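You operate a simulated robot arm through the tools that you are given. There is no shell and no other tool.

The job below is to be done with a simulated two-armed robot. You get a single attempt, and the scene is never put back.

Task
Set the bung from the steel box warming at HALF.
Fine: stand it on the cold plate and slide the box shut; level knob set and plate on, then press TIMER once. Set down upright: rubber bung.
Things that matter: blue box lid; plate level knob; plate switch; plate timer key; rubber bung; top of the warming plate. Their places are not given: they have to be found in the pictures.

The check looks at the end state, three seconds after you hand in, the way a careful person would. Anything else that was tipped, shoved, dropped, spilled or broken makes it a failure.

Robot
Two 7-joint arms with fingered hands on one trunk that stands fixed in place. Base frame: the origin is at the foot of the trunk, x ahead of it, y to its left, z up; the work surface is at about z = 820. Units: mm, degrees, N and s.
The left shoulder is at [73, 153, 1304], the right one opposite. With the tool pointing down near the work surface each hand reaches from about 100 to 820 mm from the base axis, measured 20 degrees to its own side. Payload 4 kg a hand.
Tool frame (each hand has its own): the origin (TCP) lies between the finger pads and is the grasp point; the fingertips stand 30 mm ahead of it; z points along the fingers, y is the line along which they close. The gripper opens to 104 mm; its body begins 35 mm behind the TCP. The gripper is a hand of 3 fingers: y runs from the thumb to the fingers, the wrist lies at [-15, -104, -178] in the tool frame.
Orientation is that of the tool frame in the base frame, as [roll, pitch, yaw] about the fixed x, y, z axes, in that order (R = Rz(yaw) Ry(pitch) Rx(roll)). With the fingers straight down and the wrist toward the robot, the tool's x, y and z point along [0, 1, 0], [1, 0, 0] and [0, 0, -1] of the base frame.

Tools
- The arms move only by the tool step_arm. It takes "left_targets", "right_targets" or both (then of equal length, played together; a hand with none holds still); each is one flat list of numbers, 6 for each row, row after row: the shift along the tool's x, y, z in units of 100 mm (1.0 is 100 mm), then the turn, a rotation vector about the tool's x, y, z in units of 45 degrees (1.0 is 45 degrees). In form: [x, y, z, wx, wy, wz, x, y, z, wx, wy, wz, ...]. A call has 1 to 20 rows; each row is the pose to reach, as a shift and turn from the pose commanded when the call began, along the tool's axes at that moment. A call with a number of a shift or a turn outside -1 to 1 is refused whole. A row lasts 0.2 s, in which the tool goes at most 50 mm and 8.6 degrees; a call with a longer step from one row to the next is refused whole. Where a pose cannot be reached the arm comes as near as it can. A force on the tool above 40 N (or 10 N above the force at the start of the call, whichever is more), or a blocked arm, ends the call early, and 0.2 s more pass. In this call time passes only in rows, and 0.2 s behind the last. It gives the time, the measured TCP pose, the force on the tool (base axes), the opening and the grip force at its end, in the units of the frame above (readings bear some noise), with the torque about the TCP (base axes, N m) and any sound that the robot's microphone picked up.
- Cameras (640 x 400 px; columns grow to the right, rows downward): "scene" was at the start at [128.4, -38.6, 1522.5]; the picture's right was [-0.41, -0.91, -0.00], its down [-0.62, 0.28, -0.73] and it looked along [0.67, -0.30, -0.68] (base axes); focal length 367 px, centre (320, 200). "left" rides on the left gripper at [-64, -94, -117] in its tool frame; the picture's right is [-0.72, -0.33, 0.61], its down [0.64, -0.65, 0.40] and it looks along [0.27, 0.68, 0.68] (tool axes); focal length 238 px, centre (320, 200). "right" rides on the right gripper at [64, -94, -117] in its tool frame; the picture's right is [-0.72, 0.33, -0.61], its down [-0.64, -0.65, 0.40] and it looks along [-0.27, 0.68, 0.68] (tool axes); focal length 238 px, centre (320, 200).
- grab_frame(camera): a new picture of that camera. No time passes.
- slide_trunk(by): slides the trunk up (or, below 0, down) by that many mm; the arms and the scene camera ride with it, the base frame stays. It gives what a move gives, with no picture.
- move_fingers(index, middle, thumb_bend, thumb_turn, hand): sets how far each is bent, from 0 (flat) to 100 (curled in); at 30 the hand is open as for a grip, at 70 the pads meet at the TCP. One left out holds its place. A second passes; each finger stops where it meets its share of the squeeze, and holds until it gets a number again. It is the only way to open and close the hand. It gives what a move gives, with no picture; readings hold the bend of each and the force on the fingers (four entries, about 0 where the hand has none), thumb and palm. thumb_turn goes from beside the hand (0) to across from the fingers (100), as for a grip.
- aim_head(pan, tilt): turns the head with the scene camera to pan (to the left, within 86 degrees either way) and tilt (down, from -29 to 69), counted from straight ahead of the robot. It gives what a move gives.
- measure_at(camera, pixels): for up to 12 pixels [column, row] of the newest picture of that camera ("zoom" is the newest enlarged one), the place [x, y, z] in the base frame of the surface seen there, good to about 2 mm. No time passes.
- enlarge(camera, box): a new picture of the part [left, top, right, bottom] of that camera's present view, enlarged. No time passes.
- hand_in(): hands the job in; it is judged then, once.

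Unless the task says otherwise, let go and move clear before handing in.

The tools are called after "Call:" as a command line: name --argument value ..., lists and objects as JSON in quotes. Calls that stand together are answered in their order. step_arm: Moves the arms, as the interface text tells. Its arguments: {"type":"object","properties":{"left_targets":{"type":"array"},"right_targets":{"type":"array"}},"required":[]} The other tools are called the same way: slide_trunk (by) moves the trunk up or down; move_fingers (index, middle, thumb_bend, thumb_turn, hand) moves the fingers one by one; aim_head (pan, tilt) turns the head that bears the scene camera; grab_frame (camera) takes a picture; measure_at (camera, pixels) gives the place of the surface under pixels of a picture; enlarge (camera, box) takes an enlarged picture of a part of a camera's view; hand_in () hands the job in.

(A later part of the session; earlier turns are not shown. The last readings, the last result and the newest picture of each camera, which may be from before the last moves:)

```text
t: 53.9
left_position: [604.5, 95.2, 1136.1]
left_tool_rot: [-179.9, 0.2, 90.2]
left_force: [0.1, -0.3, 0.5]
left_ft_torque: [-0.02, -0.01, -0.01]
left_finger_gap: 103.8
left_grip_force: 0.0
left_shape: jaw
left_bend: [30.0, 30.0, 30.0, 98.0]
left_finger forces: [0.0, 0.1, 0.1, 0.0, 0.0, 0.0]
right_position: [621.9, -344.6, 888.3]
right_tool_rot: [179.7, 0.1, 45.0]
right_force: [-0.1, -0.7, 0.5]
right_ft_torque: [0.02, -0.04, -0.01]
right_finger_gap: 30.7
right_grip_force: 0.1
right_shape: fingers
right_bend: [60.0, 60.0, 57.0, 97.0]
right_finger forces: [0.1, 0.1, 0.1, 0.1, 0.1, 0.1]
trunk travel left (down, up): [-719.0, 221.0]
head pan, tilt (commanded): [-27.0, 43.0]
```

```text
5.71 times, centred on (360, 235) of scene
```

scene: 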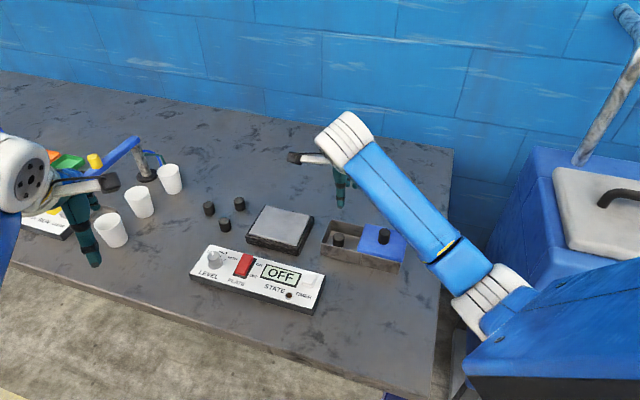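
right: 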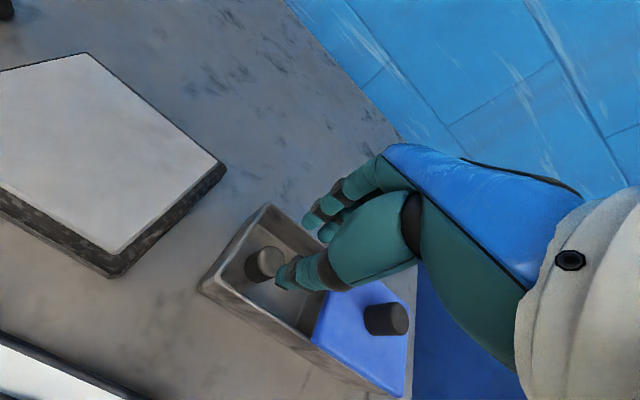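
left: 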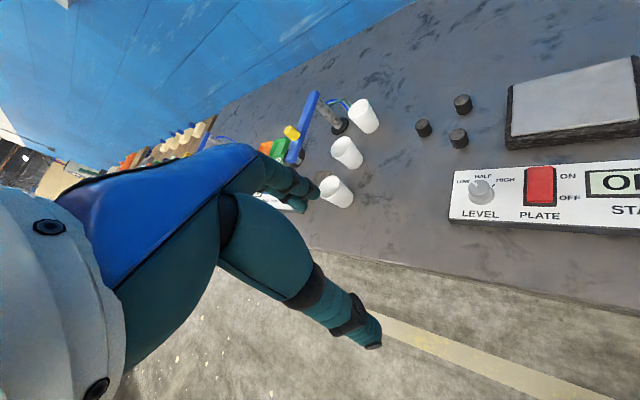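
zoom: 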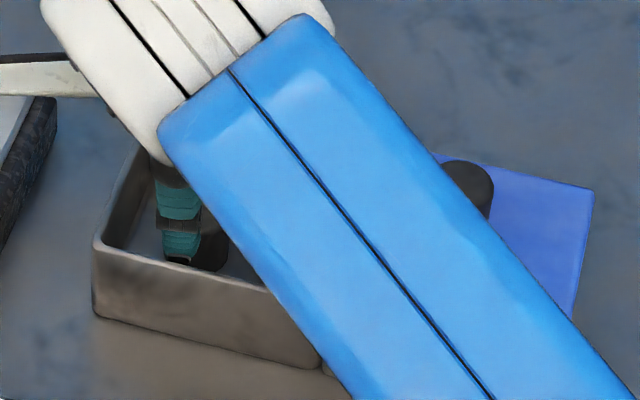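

The tips are just inside the rim with no contact forces, and the bung is slightly toward the box's far-left end. I'll shift 2 mm that way and lower another 19 mm.

Call:
step_arm --right_targets '[0.02, 0, 0.05, 0, 0, 0, 0.02, 0, 0.1, 0, 0, 0, 0.02, 0, 0.15, 0, 0, 0, 0.02, 0, 0.19, 0, 0, 0]'

Call:
enlarge --camera "right" --box '[190, 170, 350, 320]'

```text
t: 54.9
left_position: [602.2, 96.9, 1135.5]
left_tool_rot: [179.9, 0.1, 90.2]
left_force: [0.3, -0.6, -0.3]
left_ft_torque: [-0.03, 0.0, 0.0]
left_finger_gap: 103.8
left_grip_force: 0.0
left_shape: jaw
left_bend: [30.0, 30.0, 30.0, 98.0]
left_finger forces: [0.0, 0.0, 0.0, 0.0, 0.0, 0.0]
right_position: [622.6, -342.5, 873.5]
right_tool_rot: [179.5, 0.0, 45.1]
right_force: [-1.5, 2.9, 7.8]
right_ft_torque: [-0.15, -0.08, -0.06]
right_finger_gap: 29.7
right_grip_force: 5.1
right_shape: fingers
right_bend: [60.0, 62.0, 58.0, 97.0]
right_finger forces: [0.4, 7.5, 0.1, 0.0, 1.7, 0.1]
trunk travel left (down, up): [-719.0, 221.0]
head pan, tilt (commanded): [-27.0, 43.0]
```

```text
2.67 times, centred on (270, 245) of right
```

zoom: 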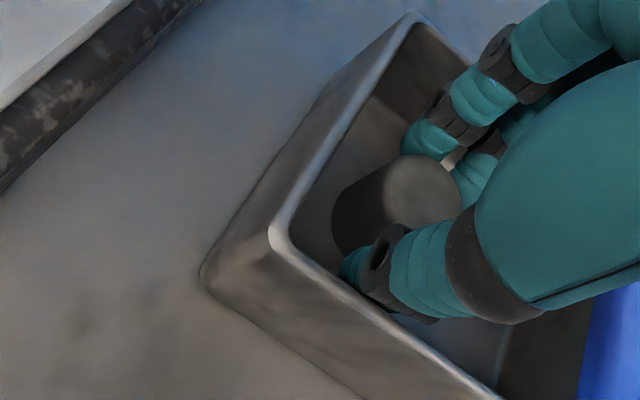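

Contact: the middle finger reads 7.5 N with 7.8 N upward, so something is touching. I'll raise 15 mm and look more closely.

Call:
step_arm --right_targets '[0, 0, -0.08, 0, 0, 0, 0, 0, -0.15, 0, 0, 0]'

Call:
enlarge --camera "right" --box '[230, 180, 330, 290]'

Call:
grab_frame --camera "left"

```text
t: 55.5
left_position: [602.7, 95.1, 1136.6]
left_tool_rot: [-179.9, 0.2, 90.1]
left_force: [-0.1, -0.2, -0.1]
left_ft_torque: [0.01, 0.01, 0.02]
left_finger_gap: 103.8
left_grip_force: 0.0
left_shape: jaw
left_bend: [30.0, 30.0, 30.0, 98.0]
left_finger forces: [0.1, 0.1, 0.0, 0.1, 0.0, 0.0]
right_position: [624.1, -343.8, 885.3]
right_tool_rot: [179.7, 0.1, 45.1]
right_force: [-0.1, -1.1, 0.0]
right_ft_torque: [-0.01, 0.0, 0.03]
right_finger_gap: 30.0
right_grip_force: 0.0
right_shape: fingers
right_bend: [60.0, 60.0, 57.0, 97.0]
right_finger forces: [0.0, 0.0, 0.0, 0.0, 0.0, 0.0]
trunk travel left (down, up): [-719.0, 221.0]
head pan, tilt (commanded): [-27.0, 43.0]
```

```text
3.64 times, centred on (280, 235) of right
```

zoom: 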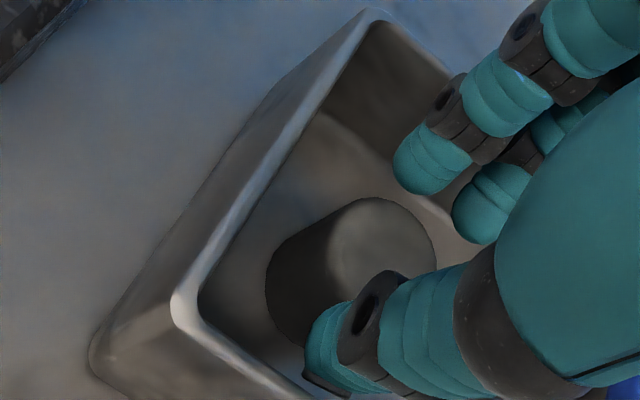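

```text
taken
```

left: 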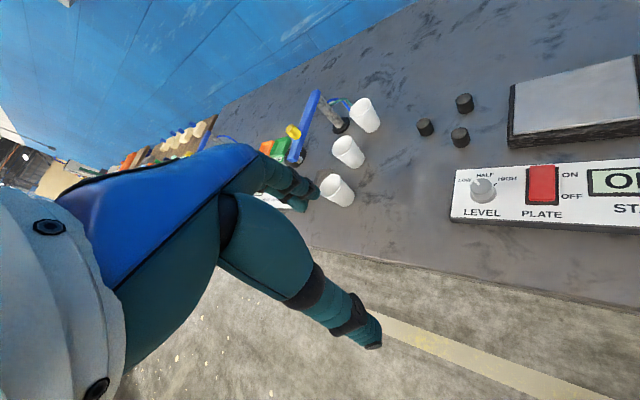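

No contact now at TCP z=885. I'll measure the fingertips and bung edges in this zoom.

Call:
measure_at --camera "zoom" --pixels '[[405, 185], [430, 175], [462, 230], [490, 235], [315, 335], [325, 365], [345, 320], [380, 235], [430, 240], [335, 240], [375, 202], [360, 20]]'

```text
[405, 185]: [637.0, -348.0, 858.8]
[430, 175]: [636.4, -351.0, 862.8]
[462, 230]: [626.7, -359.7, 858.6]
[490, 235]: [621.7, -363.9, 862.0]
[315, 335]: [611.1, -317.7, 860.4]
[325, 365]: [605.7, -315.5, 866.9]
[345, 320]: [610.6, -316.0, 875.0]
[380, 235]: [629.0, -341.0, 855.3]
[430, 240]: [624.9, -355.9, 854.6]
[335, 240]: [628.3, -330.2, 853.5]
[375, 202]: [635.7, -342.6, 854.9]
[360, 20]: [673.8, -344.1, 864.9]
```

The fingertips sit at z≈858 here. The bung centre reads about (627,-343), so one finger likely met its top edge. I'll centre better along the box and adjust the finger spacing before lowering again.

Call:
move_fingers --hand "right" --index 59 --middle 59 --thumb_bend 60

Call:
step_arm --right_targets '[0.025, 0.008, 0, 0, 0, 0, 0.025, 0.008, 0, 0, 0, 0, 0.025, 0.008, 0.03, 0, 0, 0, 0.025, 0.008, 0.06, 0, 0, 0]'

Call:
enlarge --camera "right" --box '[230, 180, 330, 290]'

```text
t: 56.5
left_position: [604.3, 96.8, 1135.7]
left_tool_rot: [179.9, 0.1, 90.1]
left_force: [-0.1, 0.2, 1.4]
left_ft_torque: [0.02, -0.01, -0.01]
left_finger_gap: 103.8
left_grip_force: 0.1
left_shape: jaw
left_bend: [30.0, 30.0, 30.0, 98.0]
left_finger forces: [0.1, 0.1, 0.0, 0.0, 0.1, 0.1]
right_position: [624.3, -344.3, 885.3]
right_tool_rot: [179.6, 0.1, 45.0]
right_force: [0.3, -0.9, 0.2]
right_ft_torque: [0.01, 0.01, -0.03]
right_finger_gap: 27.5
right_grip_force: 0.1
right_shape: fingers
right_bend: [59.0, 59.0, 60.0, 97.0]
right_finger forces: [0.0, 0.0, 0.0, 0.0, 0.0, 0.0]
trunk travel left (down, up): [-719.0, 221.0]
head pan, tilt (commanded): [-27.0, 43.0]
```

```text
t: 57.5
left_position: [603.0, 95.5, 1135.4]
left_tool_rot: [-180.0, 0.1, 90.2]
left_force: [-0.8, -0.2, 0.0]
left_ft_torque: [0.02, 0.0, -0.02]
left_finger_gap: 103.8
left_grip_force: 0.0
left_shape: jaw
left_bend: [30.0, 30.0, 30.0, 98.0]
left_finger forces: [0.1, 0.1, 0.0, 0.0, 0.0, 0.1]
right_position: [625.2, -341.1, 879.6]
right_tool_rot: [179.7, 0.1, 44.9]
right_force: [-2.6, 1.8, 3.4]
right_ft_torque: [-0.08, -0.03, -0.03]
right_finger_gap: 27.6
right_grip_force: 1.7
right_shape: fingers
right_bend: [59.0, 61.0, 60.0, 97.0]
right_finger forces: [0.1, 3.8, 0.0, 0.1, 0.3, 0.0]
trunk travel left (down, up): [-719.0, 221.0]
head pan, tilt (commanded): [-27.0, 43.0]
```

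```text
3.64 times, centred on (280, 235) of right
```

zoom: 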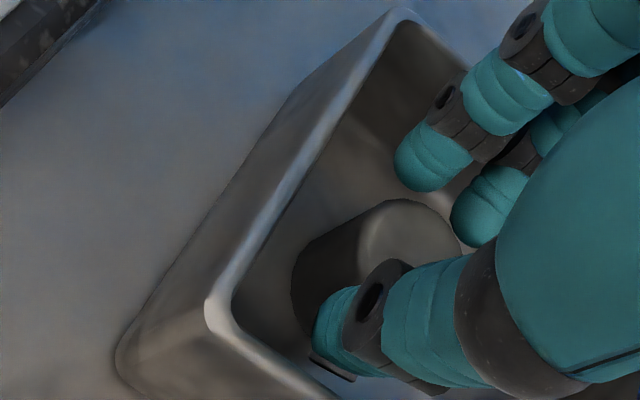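

The middle finger touches again (3.8 N), pushing the hand toward the thumb side, so its back is against the far rim. I'll measure the rim lines directly.

Call:
measure_at --camera "zoom" --pixels '[[420, 22], [435, 40], [450, 58], [412, 30], [425, 45], [300, 385], [260, 350], [240, 335], [222, 315], [400, 235], [450, 235], [350, 240]]'

```text
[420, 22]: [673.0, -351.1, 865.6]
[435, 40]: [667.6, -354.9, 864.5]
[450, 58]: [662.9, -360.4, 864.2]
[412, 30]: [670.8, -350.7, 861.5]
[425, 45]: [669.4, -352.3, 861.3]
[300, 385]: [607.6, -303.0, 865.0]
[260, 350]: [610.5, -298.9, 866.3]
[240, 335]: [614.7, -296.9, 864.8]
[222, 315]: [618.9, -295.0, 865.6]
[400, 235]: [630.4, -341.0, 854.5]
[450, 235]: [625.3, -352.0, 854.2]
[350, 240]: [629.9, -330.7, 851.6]
```

The box interior spans about 75 mm across, so the fingers only just fit. I'll curl the middle finger a bit more to relieve the contact, and see which one it is in the picture.

Call:
move_fingers --hand "right" --middle 62

Call:
enlarge --camera "right" --box '[230, 180, 330, 290]'

```text
t: 58.5
left_position: [604.4, 95.0, 1135.6]
left_tool_rot: [179.9, 0.1, 90.1]
left_force: [-0.7, -0.1, -0.7]
left_ft_torque: [0.02, 0.0, 0.01]
left_finger_gap: 103.8
left_grip_force: 0.1
left_shape: jaw
left_bend: [30.0, 30.0, 30.0, 98.0]
left_finger forces: [0.0, 0.1, 0.1, 0.1, 0.0, 0.1]
right_position: [626.8, -342.2, 879.4]
right_tool_rot: [179.6, 0.2, 44.9]
right_force: [-0.7, 1.4, -0.3]
right_ft_torque: [0.01, 0.02, 0.0]
right_finger_gap: 27.4
right_grip_force: 0.5
right_shape: fingers
right_bend: [59.0, 62.0, 60.0, 97.0]
right_finger forces: [0.0, 1.1, 0.0, 0.0, 0.2, 0.0]
trunk travel left (down, up): [-719.0, 221.0]
head pan, tilt (commanded): [-27.0, 43.0]
```

```text
3.64 times, centred on (280, 235) of right
```

zoom: 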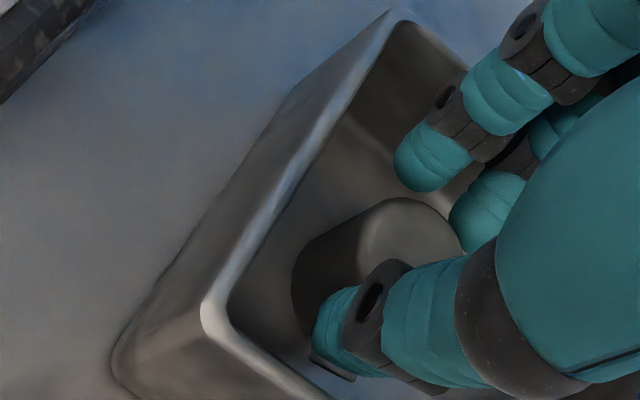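

The middle finger is the right-hand one at (490,210), and its force dropped to 1.1 N once curled. I'll shift 1.5 mm toward the thumb and lower slowly.

Call:
step_arm --right_targets '[0.0, -0.015, 0.0, 0, 0, 0, 0.0, -0.015, 0.02, 0, 0, 0, 0.0, -0.015, 0.04, 0, 0, 0]'

Call:
enlarge --camera "right" --box '[230, 180, 330, 290]'

```text
t: 59.3
left_position: [602.7, 94.7, 1135.2]
left_tool_rot: [-180.0, 0.0, 90.1]
left_force: [-0.8, 1.3, 0.7]
left_ft_torque: [0.02, 0.03, -0.02]
left_finger_gap: 103.9
left_grip_force: 0.0
left_shape: jaw
left_bend: [30.0, 30.0, 30.0, 98.0]
left_finger forces: [0.1, 0.0, 0.1, 0.0, 0.1, 0.1]
right_position: [625.1, -341.8, 876.4]
right_tool_rot: [179.6, 0.2, 45.0]
right_force: [-0.4, 0.5, 2.3]
right_ft_torque: [-0.06, -0.05, -0.01]
right_finger_gap: 27.5
right_grip_force: 1.9
right_shape: fingers
right_bend: [59.0, 62.0, 60.0, 97.0]
right_finger forces: [0.1, 2.8, 0.0, 0.0, 0.1, 0.0]
trunk travel left (down, up): [-719.0, 221.0]
head pan, tilt (commanded): [-27.0, 43.0]
```

```text
3.64 times, centred on (280, 235) of right
```

zoom: 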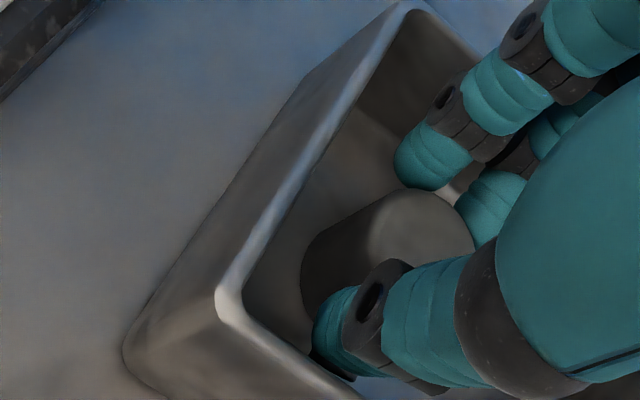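

The bung's top edge and the middle fingertip at (470,230) look very close. The fingers already overlap the bung's top a little, so I'll close gently and check whether all three make contact on its side.

Call:
move_fingers --hand "right" --index 64 --middle 64 --thumb_bend 65

Call:
enlarge --camera "right" --box '[230, 180, 330, 290]'

```text
t: 60.3
left_position: [603.9, 95.0, 1135.1]
left_tool_rot: [-180.0, 0.1, 90.1]
left_force: [0.0, -0.3, 1.3]
left_ft_torque: [0.01, 0.01, -0.02]
left_finger_gap: 103.7
left_grip_force: 0.0
left_shape: jaw
left_bend: [30.0, 30.0, 30.0, 98.0]
left_finger forces: [0.0, 0.0, 0.1, 0.0, 0.1, 0.1]
right_position: [625.4, -341.1, 874.9]
right_tool_rot: [179.7, 0.1, 45.0]
right_force: [-0.4, -0.3, 1.7]
right_ft_torque: [0.01, -0.04, -0.02]
right_finger_gap: 22.3
right_grip_force: 3.6
right_shape: fingers
right_bend: [62.0, 63.0, 62.0, 97.0]
right_finger forces: [1.8, 1.3, 0.0, 0.0, 3.0, 0.0]
trunk travel left (down, up): [-719.0, 221.0]
head pan, tilt (commanded): [-27.0, 43.0]
```

```text
3.64 times, centred on (280, 235) of right
```

zoom: 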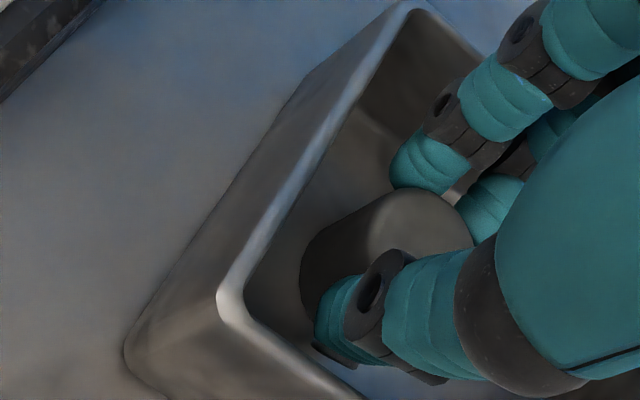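

All three fingers now press on the bung's side (1.8, 1.3, 3.0 N) with a gap of 22 mm. I'll slide the fingers down along it a few millimetres for a deeper hold, watching the force.

Call:
step_arm --right_targets '[0.0, 0, 0.02, 0, 0, 0, 0.0, 0, 0.04, 0, 0, 0, 0.0, 0, 0.06, 0, 0, 0]'

Call:
enlarge --camera "right" --box '[230, 180, 330, 290]'

```text
t: 61.1
left_position: [601.3, 97.6, 1136.8]
left_tool_rot: [179.9, 0.3, 90.0]
left_force: [0.0, 0.0, 0.1]
left_ft_torque: [-0.01, 0.03, 0.02]
left_finger_gap: 103.8
left_grip_force: 0.1
left_shape: jaw
left_bend: [30.0, 30.0, 30.0, 98.0]
left_finger forces: [0.1, 0.1, 0.0, 0.0, 0.0, 0.0]
right_position: [624.6, -342.0, 872.2]
right_tool_rot: [179.4, 0.1, 44.9]
right_force: [0.6, -0.9, 13.6]
right_ft_torque: [-0.16, -0.14, -0.03]
right_finger_gap: 21.4
right_grip_force: 6.2
right_shape: fingers
right_bend: [62.0, 63.0, 63.0, 97.0]
right_finger forces: [2.8, 7.2, 0.0, 0.0, 3.1, 0.0]
trunk travel left (down, up): [-719.0, 221.0]
head pan, tilt (commanded): [-27.0, 43.0]
```

```text
3.64 times, centred on (280, 235) of right
```

zoom: 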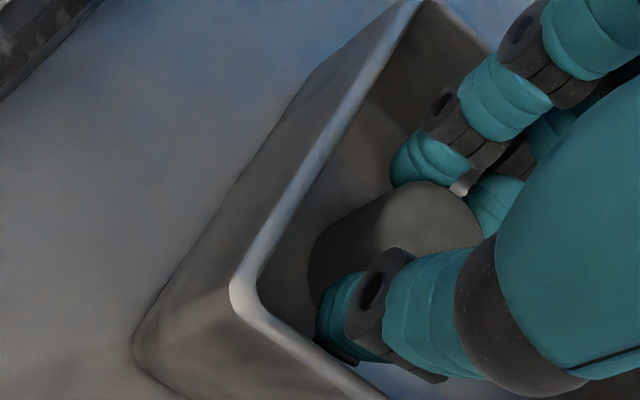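

The hand is 3 mm deeper but pushing 13.6 N, so that's enough. I'll try a small 8 mm lift and check whether the bung comes with the fingers.

Call:
step_arm --right_targets '[0.0, 0, -0.03, 0, 0, 0, 0.0, 0, -0.06, 0, 0, 0, 0.0, 0, -0.09, 0, 0, 0, 0.0, 0, -0.12, 0, 0, 0]'

Call:
enlarge --camera "right" --box '[230, 180, 330, 290]'

```text
t: 62.1
left_position: [603.3, 94.7, 1135.9]
left_tool_rot: [179.9, 0.1, 90.1]
left_force: [0.2, -0.8, -0.5]
left_ft_torque: [0.01, 0.01, 0.0]
left_finger_gap: 103.8
left_grip_force: 0.1
left_shape: jaw
left_bend: [30.0, 30.0, 30.0, 98.0]
left_finger forces: [0.1, 0.0, 0.0, 0.0, 0.0, 0.0]
right_position: [623.5, -341.2, 881.5]
right_tool_rot: [179.7, 0.1, 44.9]
right_force: [-0.8, -0.4, -0.2]
right_ft_torque: [0.02, -0.01, -0.03]
right_finger_gap: 21.9
right_grip_force: 3.7
right_shape: fingers
right_bend: [62.0, 63.0, 62.0, 97.0]
right_finger forces: [2.1, 1.4, 0.0, 0.0, 3.1, 0.0]
trunk travel left (down, up): [-719.0, 221.0]
head pan, tilt (commanded): [-27.0, 43.0]
```

```text
3.64 times, centred on (280, 235) of right
```

zoom: 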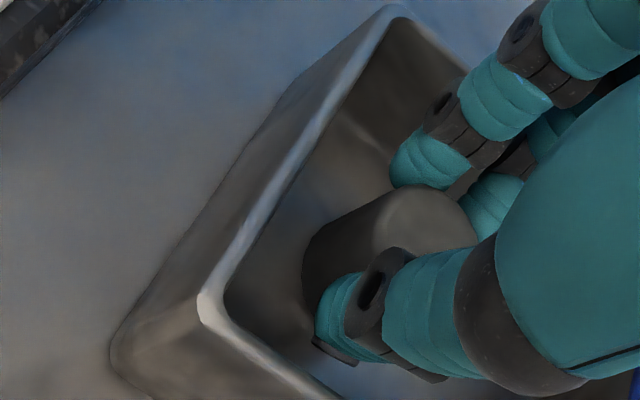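

The bung stays fixed in the fingers' view while the box drops away, so it is lifted. I'll raise it slowly another 75 mm.

Call:
step_arm --right_targets '[0, 0, -0.06, 0, 0, 0, 0, 0, -0.12, 0, 0, 0, 0, 0, -0.18, 0, 0, 0, 0, 0, -0.26, 0, 0, 0, 0, 0, -0.34, 0, 0, 0, 0, 0, -0.42, 0, 0, 0, 0, 0, -0.5, 0, 0, 0, 0, 0, -0.58, 0, 0, 0, 0, 0, -0.66, 0, 0, 0, 0, 0, -0.75, 0, 0, 0]'

Call:
grab_frame --camera "right"

Call:
grab_frame --camera "scene"

```text
t: 64.3
left_position: [603.5, 94.9, 1135.4]
left_tool_rot: [-180.0, 0.1, 90.0]
left_force: [0.3, -0.5, -0.1]
left_ft_torque: [-0.04, 0.01, 0.01]
left_finger_gap: 103.6
left_grip_force: 0.2
left_shape: jaw
left_bend: [30.0, 30.0, 30.0, 98.0]
left_finger forces: [0.0, 0.0, 0.0, 0.1, 0.0, 0.0]
right_position: [624.1, -341.5, 956.3]
right_tool_rot: [179.6, 0.1, 45.0]
right_force: [0.1, 0.6, -0.3]
right_ft_torque: [0.02, -0.02, 0.01]
right_finger_gap: 22.3
right_grip_force: 2.9
right_shape: fingers
right_bend: [62.0, 63.0, 62.0, 97.0]
right_finger forces: [1.8, 1.3, 0.1, 0.0, 3.0, 0.0]
trunk travel left (down, up): [-719.0, 221.0]
head pan, tilt (commanded): [-27.0, 43.0]
```

```text
taken
```

right: 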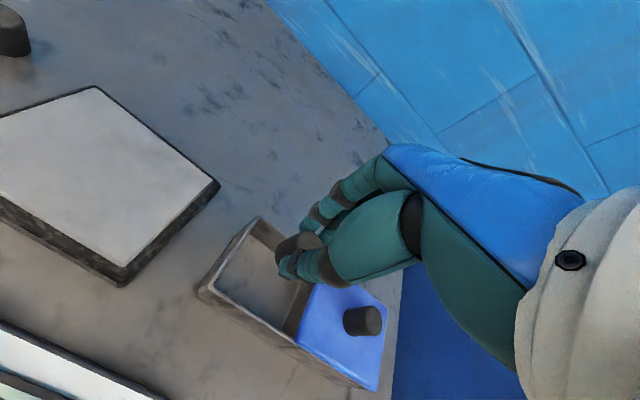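

```text
taken
```

scene: 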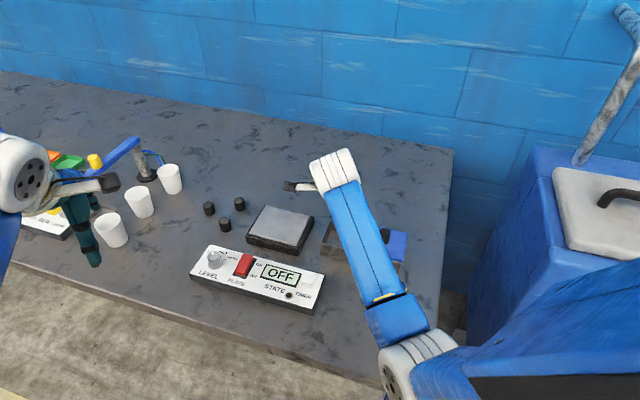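

The bung is held clear of the box (visible at (298,245) in the right camera). I'll measure the plate top precisely before moving there.

Call:
enlarge --camera "scene" --box '[235, 195, 325, 260]'

```text
6.15 times, centred on (280, 228) of scene
```

zoom: 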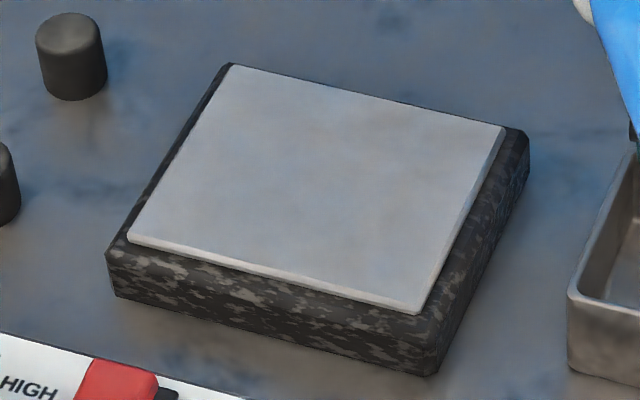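

Call:
measure_at --camera "zoom" --pixels '[[235, 72], [495, 132], [415, 302], [135, 238], [320, 185], [280, 150], [360, 220], [440, 315], [120, 250], [70, 25]]'

```text
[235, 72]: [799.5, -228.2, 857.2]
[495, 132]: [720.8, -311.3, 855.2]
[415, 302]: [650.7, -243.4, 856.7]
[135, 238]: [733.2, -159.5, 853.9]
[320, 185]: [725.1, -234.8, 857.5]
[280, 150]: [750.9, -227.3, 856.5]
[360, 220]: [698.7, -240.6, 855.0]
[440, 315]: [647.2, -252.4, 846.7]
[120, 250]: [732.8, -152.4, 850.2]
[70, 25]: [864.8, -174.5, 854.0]
```

The plate's metal top is centred near (726,-236) at z≈856.5. I'll carry the bung at this height to about (717,-239), well inside the plate.

Call:
step_arm --right_targets '[0.1, 0, 0, 0, 0, 0, 0.25, 0, 0, 0, 0, 0, 0.4, 0, 0, 0, 0, 0, 0.55, 0, 0, 0, 0, 0, 0.65, 0, 0, 0, 0, 0, 0.7, 0, 0, 0, 0, 0]'

Call:
step_arm --right_targets '[0.1, -0.01, 0, 0, 0, 0, 0.25, -0.03, 0, 0, 0, 0, 0.4, -0.05, 0, 0, 0, 0, 0.55, -0.06, 0, 0, 0, 0, 0.64, -0.06, 0, 0, 0, 0, 0.67, -0.06, 0, 0, 0, 0]'

Call:
grab_frame --camera "right"

Call:
grab_frame --camera "scene"

```text
t: 65.7
left_position: [603.3, 95.8, 1134.7]
left_tool_rot: [-180.0, 0.1, 90.1]
left_force: [-0.4, -0.1, 0.6]
left_ft_torque: [-0.02, 0.01, 0.0]
left_finger_gap: 103.9
left_grip_force: 0.0
left_shape: jaw
left_bend: [30.0, 30.0, 30.0, 98.0]
left_finger forces: [0.0, 0.1, 0.0, 0.0, 0.0, 0.1]
right_position: [674.7, -291.1, 956.6]
right_tool_rot: [179.7, 0.1, 45.0]
right_force: [0.6, 0.8, -0.2]
right_ft_torque: [0.01, -0.05, 0.03]
right_finger_gap: 22.0
right_grip_force: 3.5
right_shape: fingers
right_bend: [62.0, 63.0, 62.0, 97.0]
right_finger forces: [1.9, 1.4, 0.1, 0.1, 3.1, 0.1]
trunk travel left (down, up): [-719.0, 221.0]
head pan, tilt (commanded): [-27.0, 43.0]
```

```text
t: 67.1
left_position: [602.9, 96.0, 1134.9]
left_tool_rot: [-180.0, 0.1, 90.1]
left_force: [0.2, -0.8, 0.1]
left_ft_torque: [-0.04, 0.0, -0.01]
left_finger_gap: 103.5
left_grip_force: 0.1
left_shape: jaw
left_bend: [30.0, 30.0, 30.0, 98.0]
left_finger forces: [0.0, 0.0, 0.0, 0.0, 0.0, 0.1]
right_position: [717.1, -239.2, 955.8]
right_tool_rot: [179.7, 0.0, 45.0]
right_force: [0.5, 0.3, 0.2]
right_ft_torque: [0.01, 0.02, -0.03]
right_finger_gap: 22.3
right_grip_force: 3.5
right_shape: fingers
right_bend: [62.0, 63.0, 62.0, 97.0]
right_finger forces: [2.0, 1.4, 0.0, 0.0, 2.9, 0.1]
trunk travel left (down, up): [-719.0, 221.0]
head pan, tilt (commanded): [-27.0, 43.0]
```

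```text
taken
```

right: 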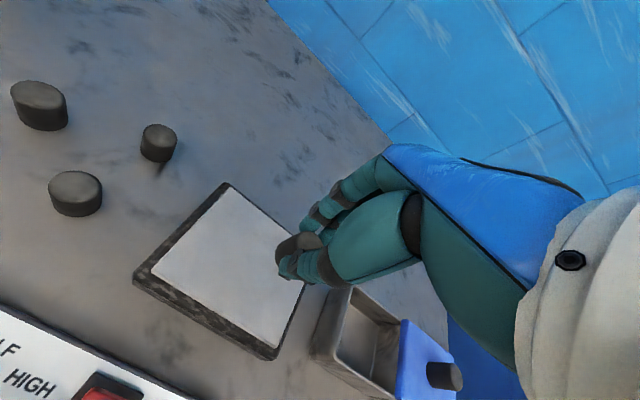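

```text
taken
```

scene: 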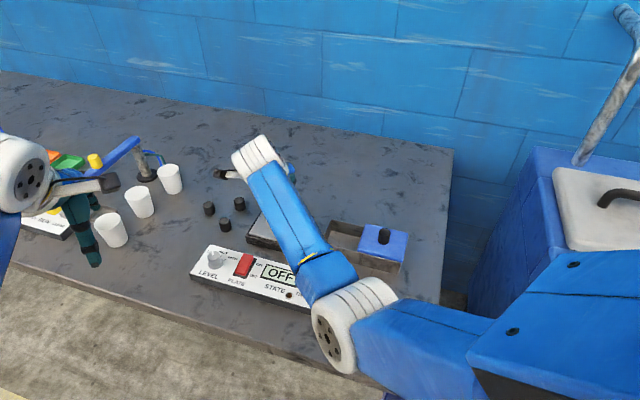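

The hand is over the plate at (717,-239,956). I'll check the elbow clearance and the held bung's edges before lowering.

Call:
measure_at --camera "scene" --pixels '[[335, 335], [350, 370], [310, 300], [325, 365]]'

Call:
enlarge --camera "right" --box '[240, 190, 340, 300]'

```text
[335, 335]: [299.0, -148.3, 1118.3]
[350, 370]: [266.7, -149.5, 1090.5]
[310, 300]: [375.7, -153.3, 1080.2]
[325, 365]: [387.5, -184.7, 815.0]
```

```text
3.64 times, centred on (290, 245) of right
```

zoom: 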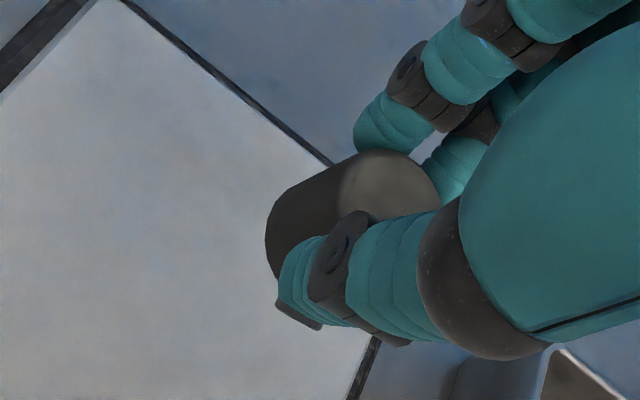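

The elbow is well above the table. I'll measure the bung's top and lower edge as held.

Call:
measure_at --camera "zoom" --pixels '[[390, 180], [360, 185], [425, 185], [285, 230], [275, 260], [300, 200], [380, 155], [200, 200]]'

Call:
step_arm --right_targets '[0, 0, 0.08, 0, 0, 0, 0, 0, 0.16, 0, 0, 0, 0, 0, 0.24, 0, 0, 0, 0, 0, 0.32, 0, 0, 0, 0, 0, 0.4, 0, 0, 0, 0, 0, 0.44, 0, 0, 0]'

Call:
enlarge --camera "right" --box '[240, 190, 340, 300]'

```text
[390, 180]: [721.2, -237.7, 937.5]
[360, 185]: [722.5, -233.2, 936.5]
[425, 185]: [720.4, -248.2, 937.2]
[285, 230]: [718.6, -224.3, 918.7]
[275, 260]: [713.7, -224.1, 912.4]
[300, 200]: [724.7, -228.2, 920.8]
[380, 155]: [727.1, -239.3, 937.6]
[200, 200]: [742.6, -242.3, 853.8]
```

```text
t: 68.5
left_position: [603.2, 96.1, 1134.8]
left_tool_rot: [180.0, 0.1, 90.2]
left_force: [0.1, 1.0, 0.5]
left_ft_torque: [0.01, 0.04, 0.0]
left_finger_gap: 103.9
left_grip_force: 0.1
left_shape: jaw
left_bend: [30.0, 30.0, 30.0, 98.0]
left_finger forces: [0.0, 0.1, 0.1, 0.0, 0.0, 0.0]
right_position: [718.4, -240.0, 912.6]
right_tool_rot: [179.7, 0.1, 44.9]
right_force: [0.4, 0.0, 0.0]
right_ft_torque: [-0.02, 0.0, 0.01]
right_finger_gap: 22.1
right_grip_force: 3.4
right_shape: fingers
right_bend: [62.0, 63.0, 62.0, 97.0]
right_finger forces: [1.9, 1.4, 0.0, 0.0, 3.0, 0.0]
trunk travel left (down, up): [-719.0, 221.0]
head pan, tilt (commanded): [-27.0, 43.0]
```

```text
3.64 times, centred on (290, 245) of right
```

zoom: 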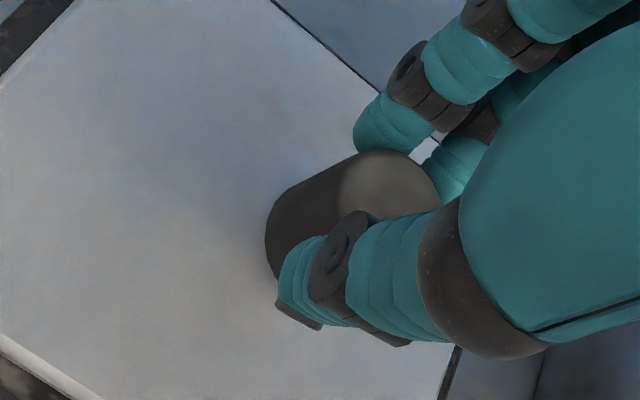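

The bung is level in the grip with its bottom about 47 mm below the TCP, so contact is expected near TCP z=903. I'll lower the last 10 mm slowly.

Call:
step_arm --right_targets '[0, 0, 0.02, 0, 0, 0, 0, 0, 0.04, 0, 0, 0, 0, 0, 0.06, 0, 0, 0, 0, 0, 0.075, 0, 0, 0, 0, 0, 0.085, 0, 0, 0]'

Call:
enlarge --camera "right" --box '[240, 190, 340, 300]'

```text
t: 69.7
left_position: [603.4, 96.7, 1134.2]
left_tool_rot: [-180.0, 0.1, 90.1]
left_force: [-0.2, 0.5, 0.6]
left_ft_torque: [-0.01, -0.01, -0.01]
left_finger_gap: 103.4
left_grip_force: 0.0
left_shape: jaw
left_bend: [30.0, 30.0, 30.0, 98.0]
left_finger forces: [0.1, 0.0, 0.0, 0.0, 0.0, 0.1]
right_position: [718.1, -239.8, 903.7]
right_tool_rot: [179.7, 0.1, 45.0]
right_force: [0.4, 0.4, -0.3]
right_ft_torque: [-0.03, 0.0, 0.0]
right_finger_gap: 22.1
right_grip_force: 2.9
right_shape: fingers
right_bend: [62.0, 63.0, 62.0, 97.0]
right_finger forces: [1.8, 1.3, 0.0, 0.0, 3.0, 0.1]
trunk travel left (down, up): [-719.0, 221.0]
head pan, tilt (commanded): [-27.0, 43.0]
```

```text
3.64 times, centred on (290, 245) of right
```

zoom: 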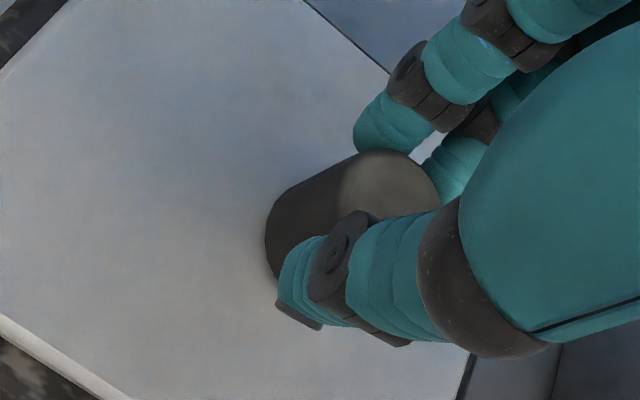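

No contact yet at TCP z=903.7. I'll continue down in 1 mm steps and watch for the upward force.

Call:
step_arm --right_targets '[0, 0, 0.01, 0, 0, 0, 0, 0, 0.02, 0, 0, 0, 0, 0, 0.025, 0, 0, 0]'

```text
t: 70.5
left_position: [604.0, 96.9, 1136.3]
left_tool_rot: [179.9, 0.1, 90.1]
left_force: [0.3, 0.2, -0.1]
left_ft_torque: [-0.01, -0.01, 0.0]
left_finger_gap: 103.7
left_grip_force: 0.0
left_shape: jaw
left_bend: [30.0, 30.0, 30.0, 98.0]
left_finger forces: [0.0, 0.1, 0.1, 0.0, 0.1, 0.0]
right_position: [716.3, -239.2, 902.1]
right_tool_rot: [179.6, 0.0, 44.9]
right_force: [0.1, 1.5, 3.9]
right_ft_torque: [0.01, 0.0, -0.02]
right_finger_gap: 21.9
right_grip_force: 3.4
right_shape: fingers
right_bend: [62.0, 63.0, 62.0, 97.0]
right_finger forces: [2.1, 1.4, 0.1, 0.1, 3.3, 0.1]
trunk travel left (down, up): [-719.0, 221.0]
head pan, tilt (commanded): [-27.0, 43.0]
```

There's 3.9 N upward, so the bung stands on the plate. I'll open the fingers slowly and evenly, then rise straight up.

Call:
move_fingers --hand "right" --index 58 --middle 59 --thumb_bend 58

Call:
move_fingers --hand "right" --index 48 --middle 48 --thumb_bend 48

Call:
enlarge --camera "right" --box '[240, 190, 340, 300]'

```text
t: 71.5
left_position: [604.4, 96.0, 1135.1]
left_tool_rot: [-180.0, 0.1, 90.1]
left_force: [0.5, 0.3, 0.1]
left_ft_torque: [0.02, 0.01, -0.03]
left_finger_gap: 103.9
left_grip_force: 0.0
left_shape: jaw
left_bend: [30.0, 30.0, 30.0, 98.0]
left_finger forces: [0.0, 0.1, 0.1, 0.0, 0.0, 0.0]
right_position: [718.7, -240.1, 900.2]
right_tool_rot: [179.7, 0.0, 45.0]
right_force: [-0.1, -0.1, -0.3]
right_ft_torque: [-0.02, -0.01, -0.01]
right_finger_gap: 33.5
right_grip_force: 0.1
right_shape: fingers
right_bend: [57.0, 59.0, 57.0, 97.0]
right_finger forces: [0.0, 0.0, 0.1, 0.1, 0.0, 0.1]
trunk travel left (down, up): [-719.0, 221.0]
head pan, tilt (commanded): [-27.0, 43.0]
```

```text
t: 72.5
left_position: [602.9, 96.6, 1135.5]
left_tool_rot: [-180.0, 0.1, 90.0]
left_force: [-0.5, -0.3, 0.4]
left_ft_torque: [-0.01, -0.02, 0.01]
left_finger_gap: 103.8
left_grip_force: 0.1
left_shape: jaw
left_bend: [30.0, 30.0, 30.0, 98.0]
left_finger forces: [0.0, 0.1, 0.1, 0.1, 0.1, 0.0]
right_position: [716.9, -239.6, 901.3]
right_tool_rot: [179.6, 0.1, 44.9]
right_force: [-0.2, -0.1, 0.9]
right_ft_torque: [0.04, 0.01, 0.01]
right_finger_gap: 56.4
right_grip_force: 0.1
right_shape: fingers
right_bend: [48.0, 48.0, 48.0, 97.0]
right_finger forces: [0.0, 0.0, 0.0, 0.0, 0.0, 0.0]
trunk travel left (down, up): [-719.0, 221.0]
head pan, tilt (commanded): [-27.0, 43.0]
```

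```text
3.64 times, centred on (290, 245) of right
```

zoom: 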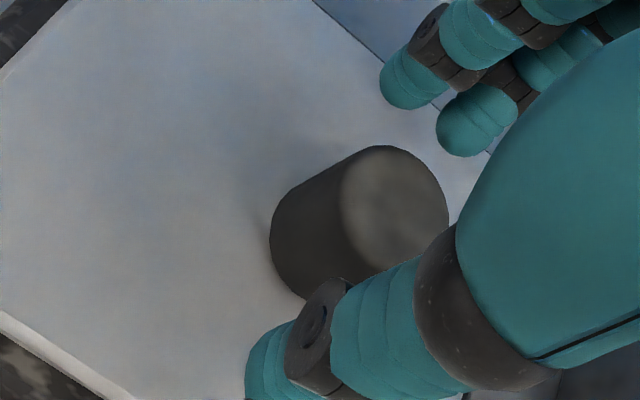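

The bung stands on the plate, free of the fingers. I'll rise straight up and check.

Call:
step_arm --right_targets '[0, 0, -0.1, 0, 0, 0, 0, 0, -0.3, 0, 0, 0, 0, 0, -0.6, 0, 0, 0, 0, 0, -0.98, 0, 0, 0]'

Call:
step_arm --right_targets '[-0.2, 0, 0, 0, 0, -0.17, -0.4, 0, 0, 0, 0, -0.34, -0.55, 0, 0, 0, 0, -0.51, -0.7, 0, 0, 0, 0, -0.68, -0.85, 0, 0, 0, 0, -0.84, -1.0, 0, 0, 0, 0, -1.0]'

Call:
grab_frame --camera "scene"

Call:
grab_frame --camera "right"

```text
t: 73.5
left_position: [604.7, 95.8, 1135.5]
left_tool_rot: [-179.9, 0.1, 90.1]
left_force: [-0.1, -1.1, 0.7]
left_ft_torque: [-0.01, -0.03, 0.01]
left_finger_gap: 103.8
left_grip_force: 0.0
left_shape: jaw
left_bend: [30.0, 30.0, 30.0, 98.0]
left_finger forces: [0.0, 0.0, 0.1, 0.0, 0.0, 0.0]
right_position: [716.3, -239.0, 1000.1]
right_tool_rot: [179.8, 0.0, 45.0]
right_force: [-0.5, -0.2, -0.2]
right_ft_torque: [0.0, 0.01, 0.02]
right_finger_gap: 56.6
right_grip_force: 0.1
right_shape: fingers
right_bend: [48.0, 48.0, 48.0, 97.0]
right_finger forces: [0.1, 0.1, 0.1, 0.0, 0.1, 0.0]
trunk travel left (down, up): [-719.0, 221.0]
head pan, tilt (commanded): [-27.0, 43.0]
```

```text
t: 74.9
left_position: [602.7, 93.8, 1135.8]
left_tool_rot: [-180.0, 0.0, 90.0]
left_force: [-0.7, 0.9, -0.7]
left_ft_torque: [0.02, -0.05, 0.01]
left_finger_gap: 103.8
left_grip_force: 0.1
left_shape: jaw
left_bend: [30.0, 30.0, 30.0, 98.0]
left_finger forces: [0.0, 0.0, 0.1, 0.0, 0.0, 0.1]
right_position: [646.9, -312.8, 998.8]
right_tool_rot: [179.8, 0.1, 90.0]
right_force: [0.3, -0.6, -0.4]
right_ft_torque: [-0.01, 0.0, -0.01]
right_finger_gap: 56.7
right_grip_force: 0.2
right_shape: fingers
right_bend: [48.0, 48.0, 48.0, 97.0]
right_finger forces: [0.0, 0.0, 0.0, 0.1, 0.1, 0.1]
trunk travel left (down, up): [-719.0, 221.0]
head pan, tilt (commanded): [-27.0, 43.0]
```

```text
taken
```

scene: 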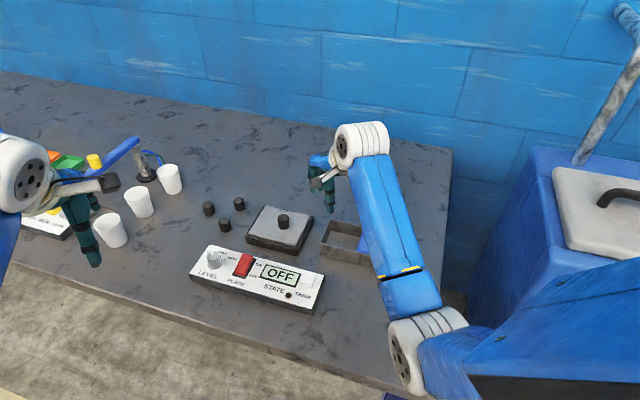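

```text
taken
```

right: 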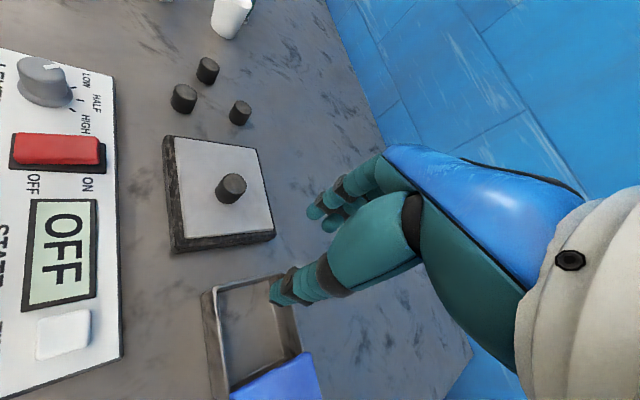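

The bung stands well inside the plate. Now I'll go back to the lid knob at about (552,-419), turning to yaw 135 on the way.

Call:
step_arm --right_targets '[-0.17, -0.16, 0, 0, 0, -0.17, -0.34, -0.32, 0, 0, 0, -0.34, -0.5, -0.48, 0, 0, 0, -0.51, -0.67, -0.64, 0, 0, 0, -0.68, -0.84, -0.8, 0, 0, 0, -0.84, -1.0, -0.95, 0, 0, 0, -1.0]'

Call:
enlarge --camera "scene" --box '[310, 180, 420, 280]'

Call:
grab_frame --camera "right"

```text
t: 76.3
left_position: [603.1, 93.7, 1135.0]
left_tool_rot: [-180.0, 0.0, 90.1]
left_force: [-0.6, 0.2, -0.6]
left_ft_torque: [0.03, -0.04, 0.0]
left_finger_gap: 103.7
left_grip_force: 0.0
left_shape: jaw
left_bend: [30.0, 30.0, 30.0, 98.0]
left_finger forces: [0.0, 0.0, 0.0, 0.1, 0.0, 0.0]
right_position: [552.1, -412.2, 999.8]
right_tool_rot: [179.9, 0.1, 135.2]
right_force: [-0.1, -0.1, 0.1]
right_ft_torque: [-0.01, 0.0, 0.03]
right_finger_gap: 56.6
right_grip_force: 0.2
right_shape: fingers
right_bend: [48.0, 48.0, 48.0, 97.0]
right_finger forces: [0.0, 0.1, 0.0, 0.0, 0.0, 0.1]
trunk travel left (down, up): [-719.0, 221.0]
head pan, tilt (commanded): [-27.0, 43.0]
```

```text
4.00 times, centred on (365, 230) of scene
```

zoom: 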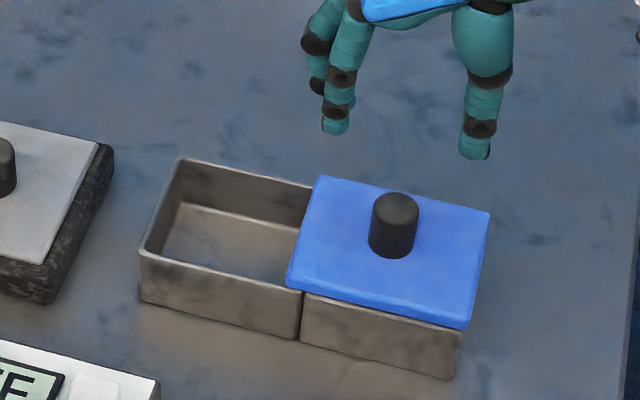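

```text
taken
```

right: 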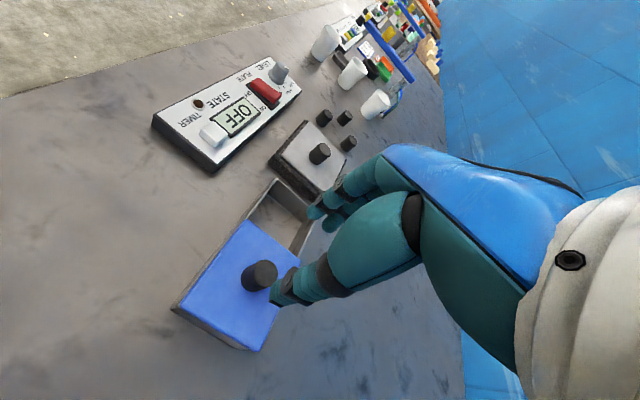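

The lid and box are where I left them, with the knob at zoom (395,205). I'll line up on the knob and lower to TCP z≈926 with the fingers open around it.

Call:
step_arm --right_targets '[-0.02, -0.03, 0.1, 0, 0, 0, -0.039, -0.062, 0.25, 0, 0, 0, -0.039, -0.062, 0.4, 0, 0, 0, -0.039, -0.062, 0.55, 0, 0, 0, -0.039, -0.062, 0.67, 0, 0, 0, -0.039, -0.062, 0.74, 0, 0, 0]'

Call:
enlarge --camera "scene" --box '[310, 180, 420, 280]'

```text
t: 77.7
left_position: [603.6, 94.7, 1135.5]
left_tool_rot: [-180.0, 0.0, 90.0]
left_force: [-0.4, -0.1, 0.8]
left_ft_torque: [0.02, 0.0, 0.02]
left_finger_gap: 103.8
left_grip_force: 0.1
left_shape: jaw
left_bend: [30.0, 30.0, 30.0, 98.0]
left_finger forces: [0.1, 0.0, 0.0, 0.0, 0.0, 0.0]
right_position: [550.6, -418.8, 924.8]
right_tool_rot: [-179.9, 0.3, 135.0]
right_force: [-0.4, -0.4, -0.6]
right_ft_torque: [0.01, 0.02, 0.02]
right_finger_gap: 56.9
right_grip_force: 0.0
right_shape: fingers
right_bend: [48.0, 48.0, 48.0, 97.0]
right_finger forces: [0.0, 0.0, 0.1, 0.0, 0.0, 0.1]
trunk travel left (down, up): [-719.0, 221.0]
head pan, tilt (commanded): [-27.0, 43.0]
```

```text
4.00 times, centred on (365, 230) of scene
```

zoom: 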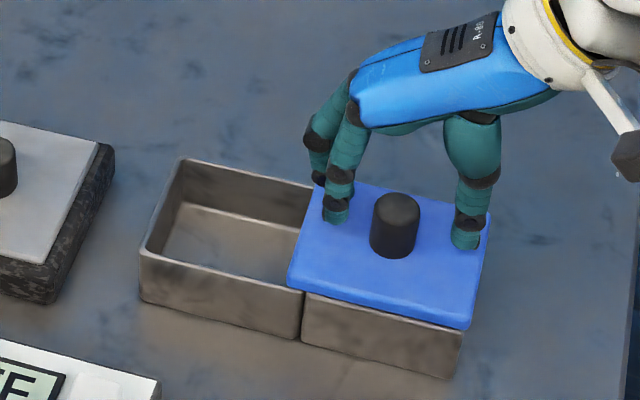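

The fingers straddle the knob on the lid without contact. I'll close gently on it and then slide it back toward the box.

Call:
move_fingers --hand "right" --index 66 --middle 66 --thumb_bend 66

Call:
step_arm --right_targets '[0, 0.06, 0, 0, 0, 0, 0, 0.13, 0, 0, 0, 0, 0, 0.2, 0, 0, 0, 0, 0, 0.28, 0, 0, 0, 0, 0, 0.36, 0, 0, 0, 0, 0, 0.44, 0, 0, 0, 0, 0, 0.52, 0, 0, 0, 0, 0, 0.6, 0, 0, 0, 0, 0, 0.68, 0, 0, 0, 0, 0, 0.74, 0, 0, 0, 0]'

Call:
enlarge --camera "scene" --box '[310, 180, 420, 280]'

```text
t: 78.7
left_position: [604.3, 95.0, 1134.7]
left_tool_rot: [180.0, 0.1, 90.1]
left_force: [-0.7, 0.7, -0.2]
left_ft_torque: [0.0, 0.01, 0.02]
left_finger_gap: 103.7
left_grip_force: 0.1
left_shape: jaw
left_bend: [30.0, 30.0, 30.0, 98.0]
left_finger forces: [0.1, 0.0, 0.0, 0.1, 0.0, 0.0]
right_position: [549.9, -418.0, 925.8]
right_tool_rot: [-179.9, 0.3, 135.0]
right_force: [2.1, 3.6, -2.1]
right_ft_torque: [0.09, -0.05, 0.02]
right_finger_gap: 20.5
right_grip_force: 4.2
right_shape: fingers
right_bend: [61.0, 64.0, 64.0, 97.0]
right_finger forces: [4.0, 2.4, 0.0, 0.0, 2.2, 0.0]
trunk travel left (down, up): [-719.0, 221.0]
head pan, tilt (commanded): [-27.0, 43.0]
```

```text
t: 80.9
left_position: [605.5, 95.2, 1136.4]
left_tool_rot: [180.0, 0.0, 90.1]
left_force: [-0.9, -0.2, 0.6]
left_ft_torque: [-0.03, -0.01, -0.01]
left_finger_gap: 104.1
left_grip_force: 0.1
left_shape: jaw
left_bend: [30.0, 30.0, 30.0, 98.0]
left_finger forces: [0.0, 0.0, 0.0, 0.0, 0.0, 0.0]
right_position: [602.4, -366.3, 925.5]
right_tool_rot: [-179.9, 0.2, 135.0]
right_force: [-0.3, -0.8, -1.6]
right_ft_torque: [0.0, 0.03, 0.01]
right_finger_gap: 20.3
right_grip_force: 3.8
right_shape: fingers
right_bend: [63.0, 65.0, 62.0, 97.0]
right_finger forces: [2.6, 1.1, 0.0, 0.1, 3.7, 0.0]
trunk travel left (down, up): [-719.0, 221.0]
head pan, tilt (commanded): [-27.0, 43.0]
```

```text
4.00 times, centred on (365, 230) of scene
```

zoom: 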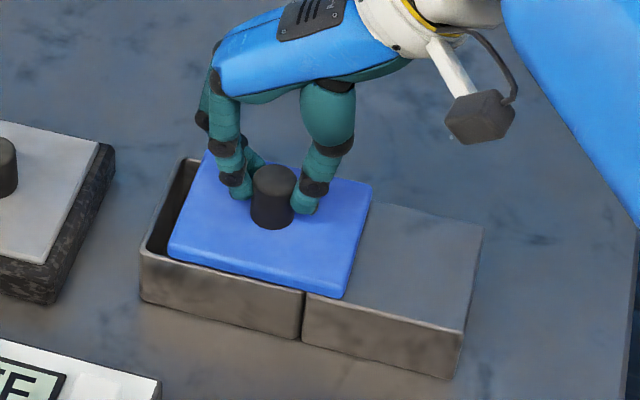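

The lid is about 17 mm short of fully shut, with the gap at zoom (165,230). I'll push it the rest of the way in small steps.

Call:
step_arm --right_targets '[0, 0.05, 0, 0, 0, 0, 0, 0.1, 0, 0, 0, 0, 0, 0.14, 0, 0, 0, 0, 0, 0.17, 0, 0, 0, 0]'

Call:
enlarge --camera "scene" --box '[310, 180, 420, 280]'

```text
t: 81.9
left_position: [604.5, 94.2, 1134.3]
left_tool_rot: [-180.0, 0.0, 90.2]
left_force: [0.6, 0.8, -0.4]
left_ft_torque: [0.01, -0.01, -0.02]
left_finger_gap: 103.4
left_grip_force: 0.1
left_shape: jaw
left_bend: [30.0, 30.0, 30.0, 98.0]
left_finger forces: [0.0, 0.0, 0.0, 0.0, 0.0, 0.0]
right_position: [614.8, -352.4, 925.1]
right_tool_rot: [180.0, 0.3, 135.0]
right_force: [1.5, 0.2, 0.4]
right_ft_torque: [-0.01, -0.02, 0.01]
right_finger_gap: 20.1
right_grip_force: 4.0
right_shape: fingers
right_bend: [63.0, 65.0, 63.0, 97.0]
right_finger forces: [2.9, 1.9, 0.0, 0.0, 3.0, 0.0]
trunk travel left (down, up): [-719.0, 221.0]
head pan, tilt (commanded): [-27.0, 43.0]
```

```text
4.00 times, centred on (365, 230) of scene
```

zoom: 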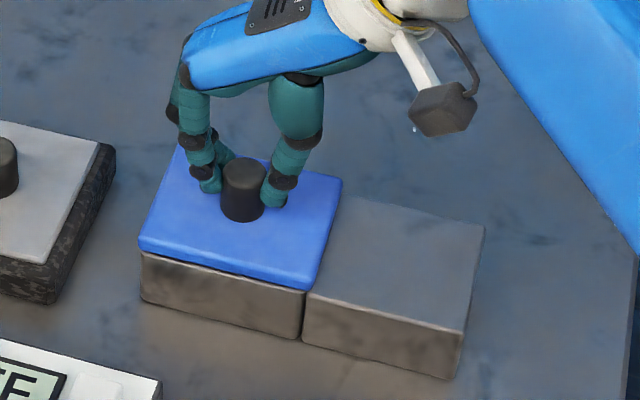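

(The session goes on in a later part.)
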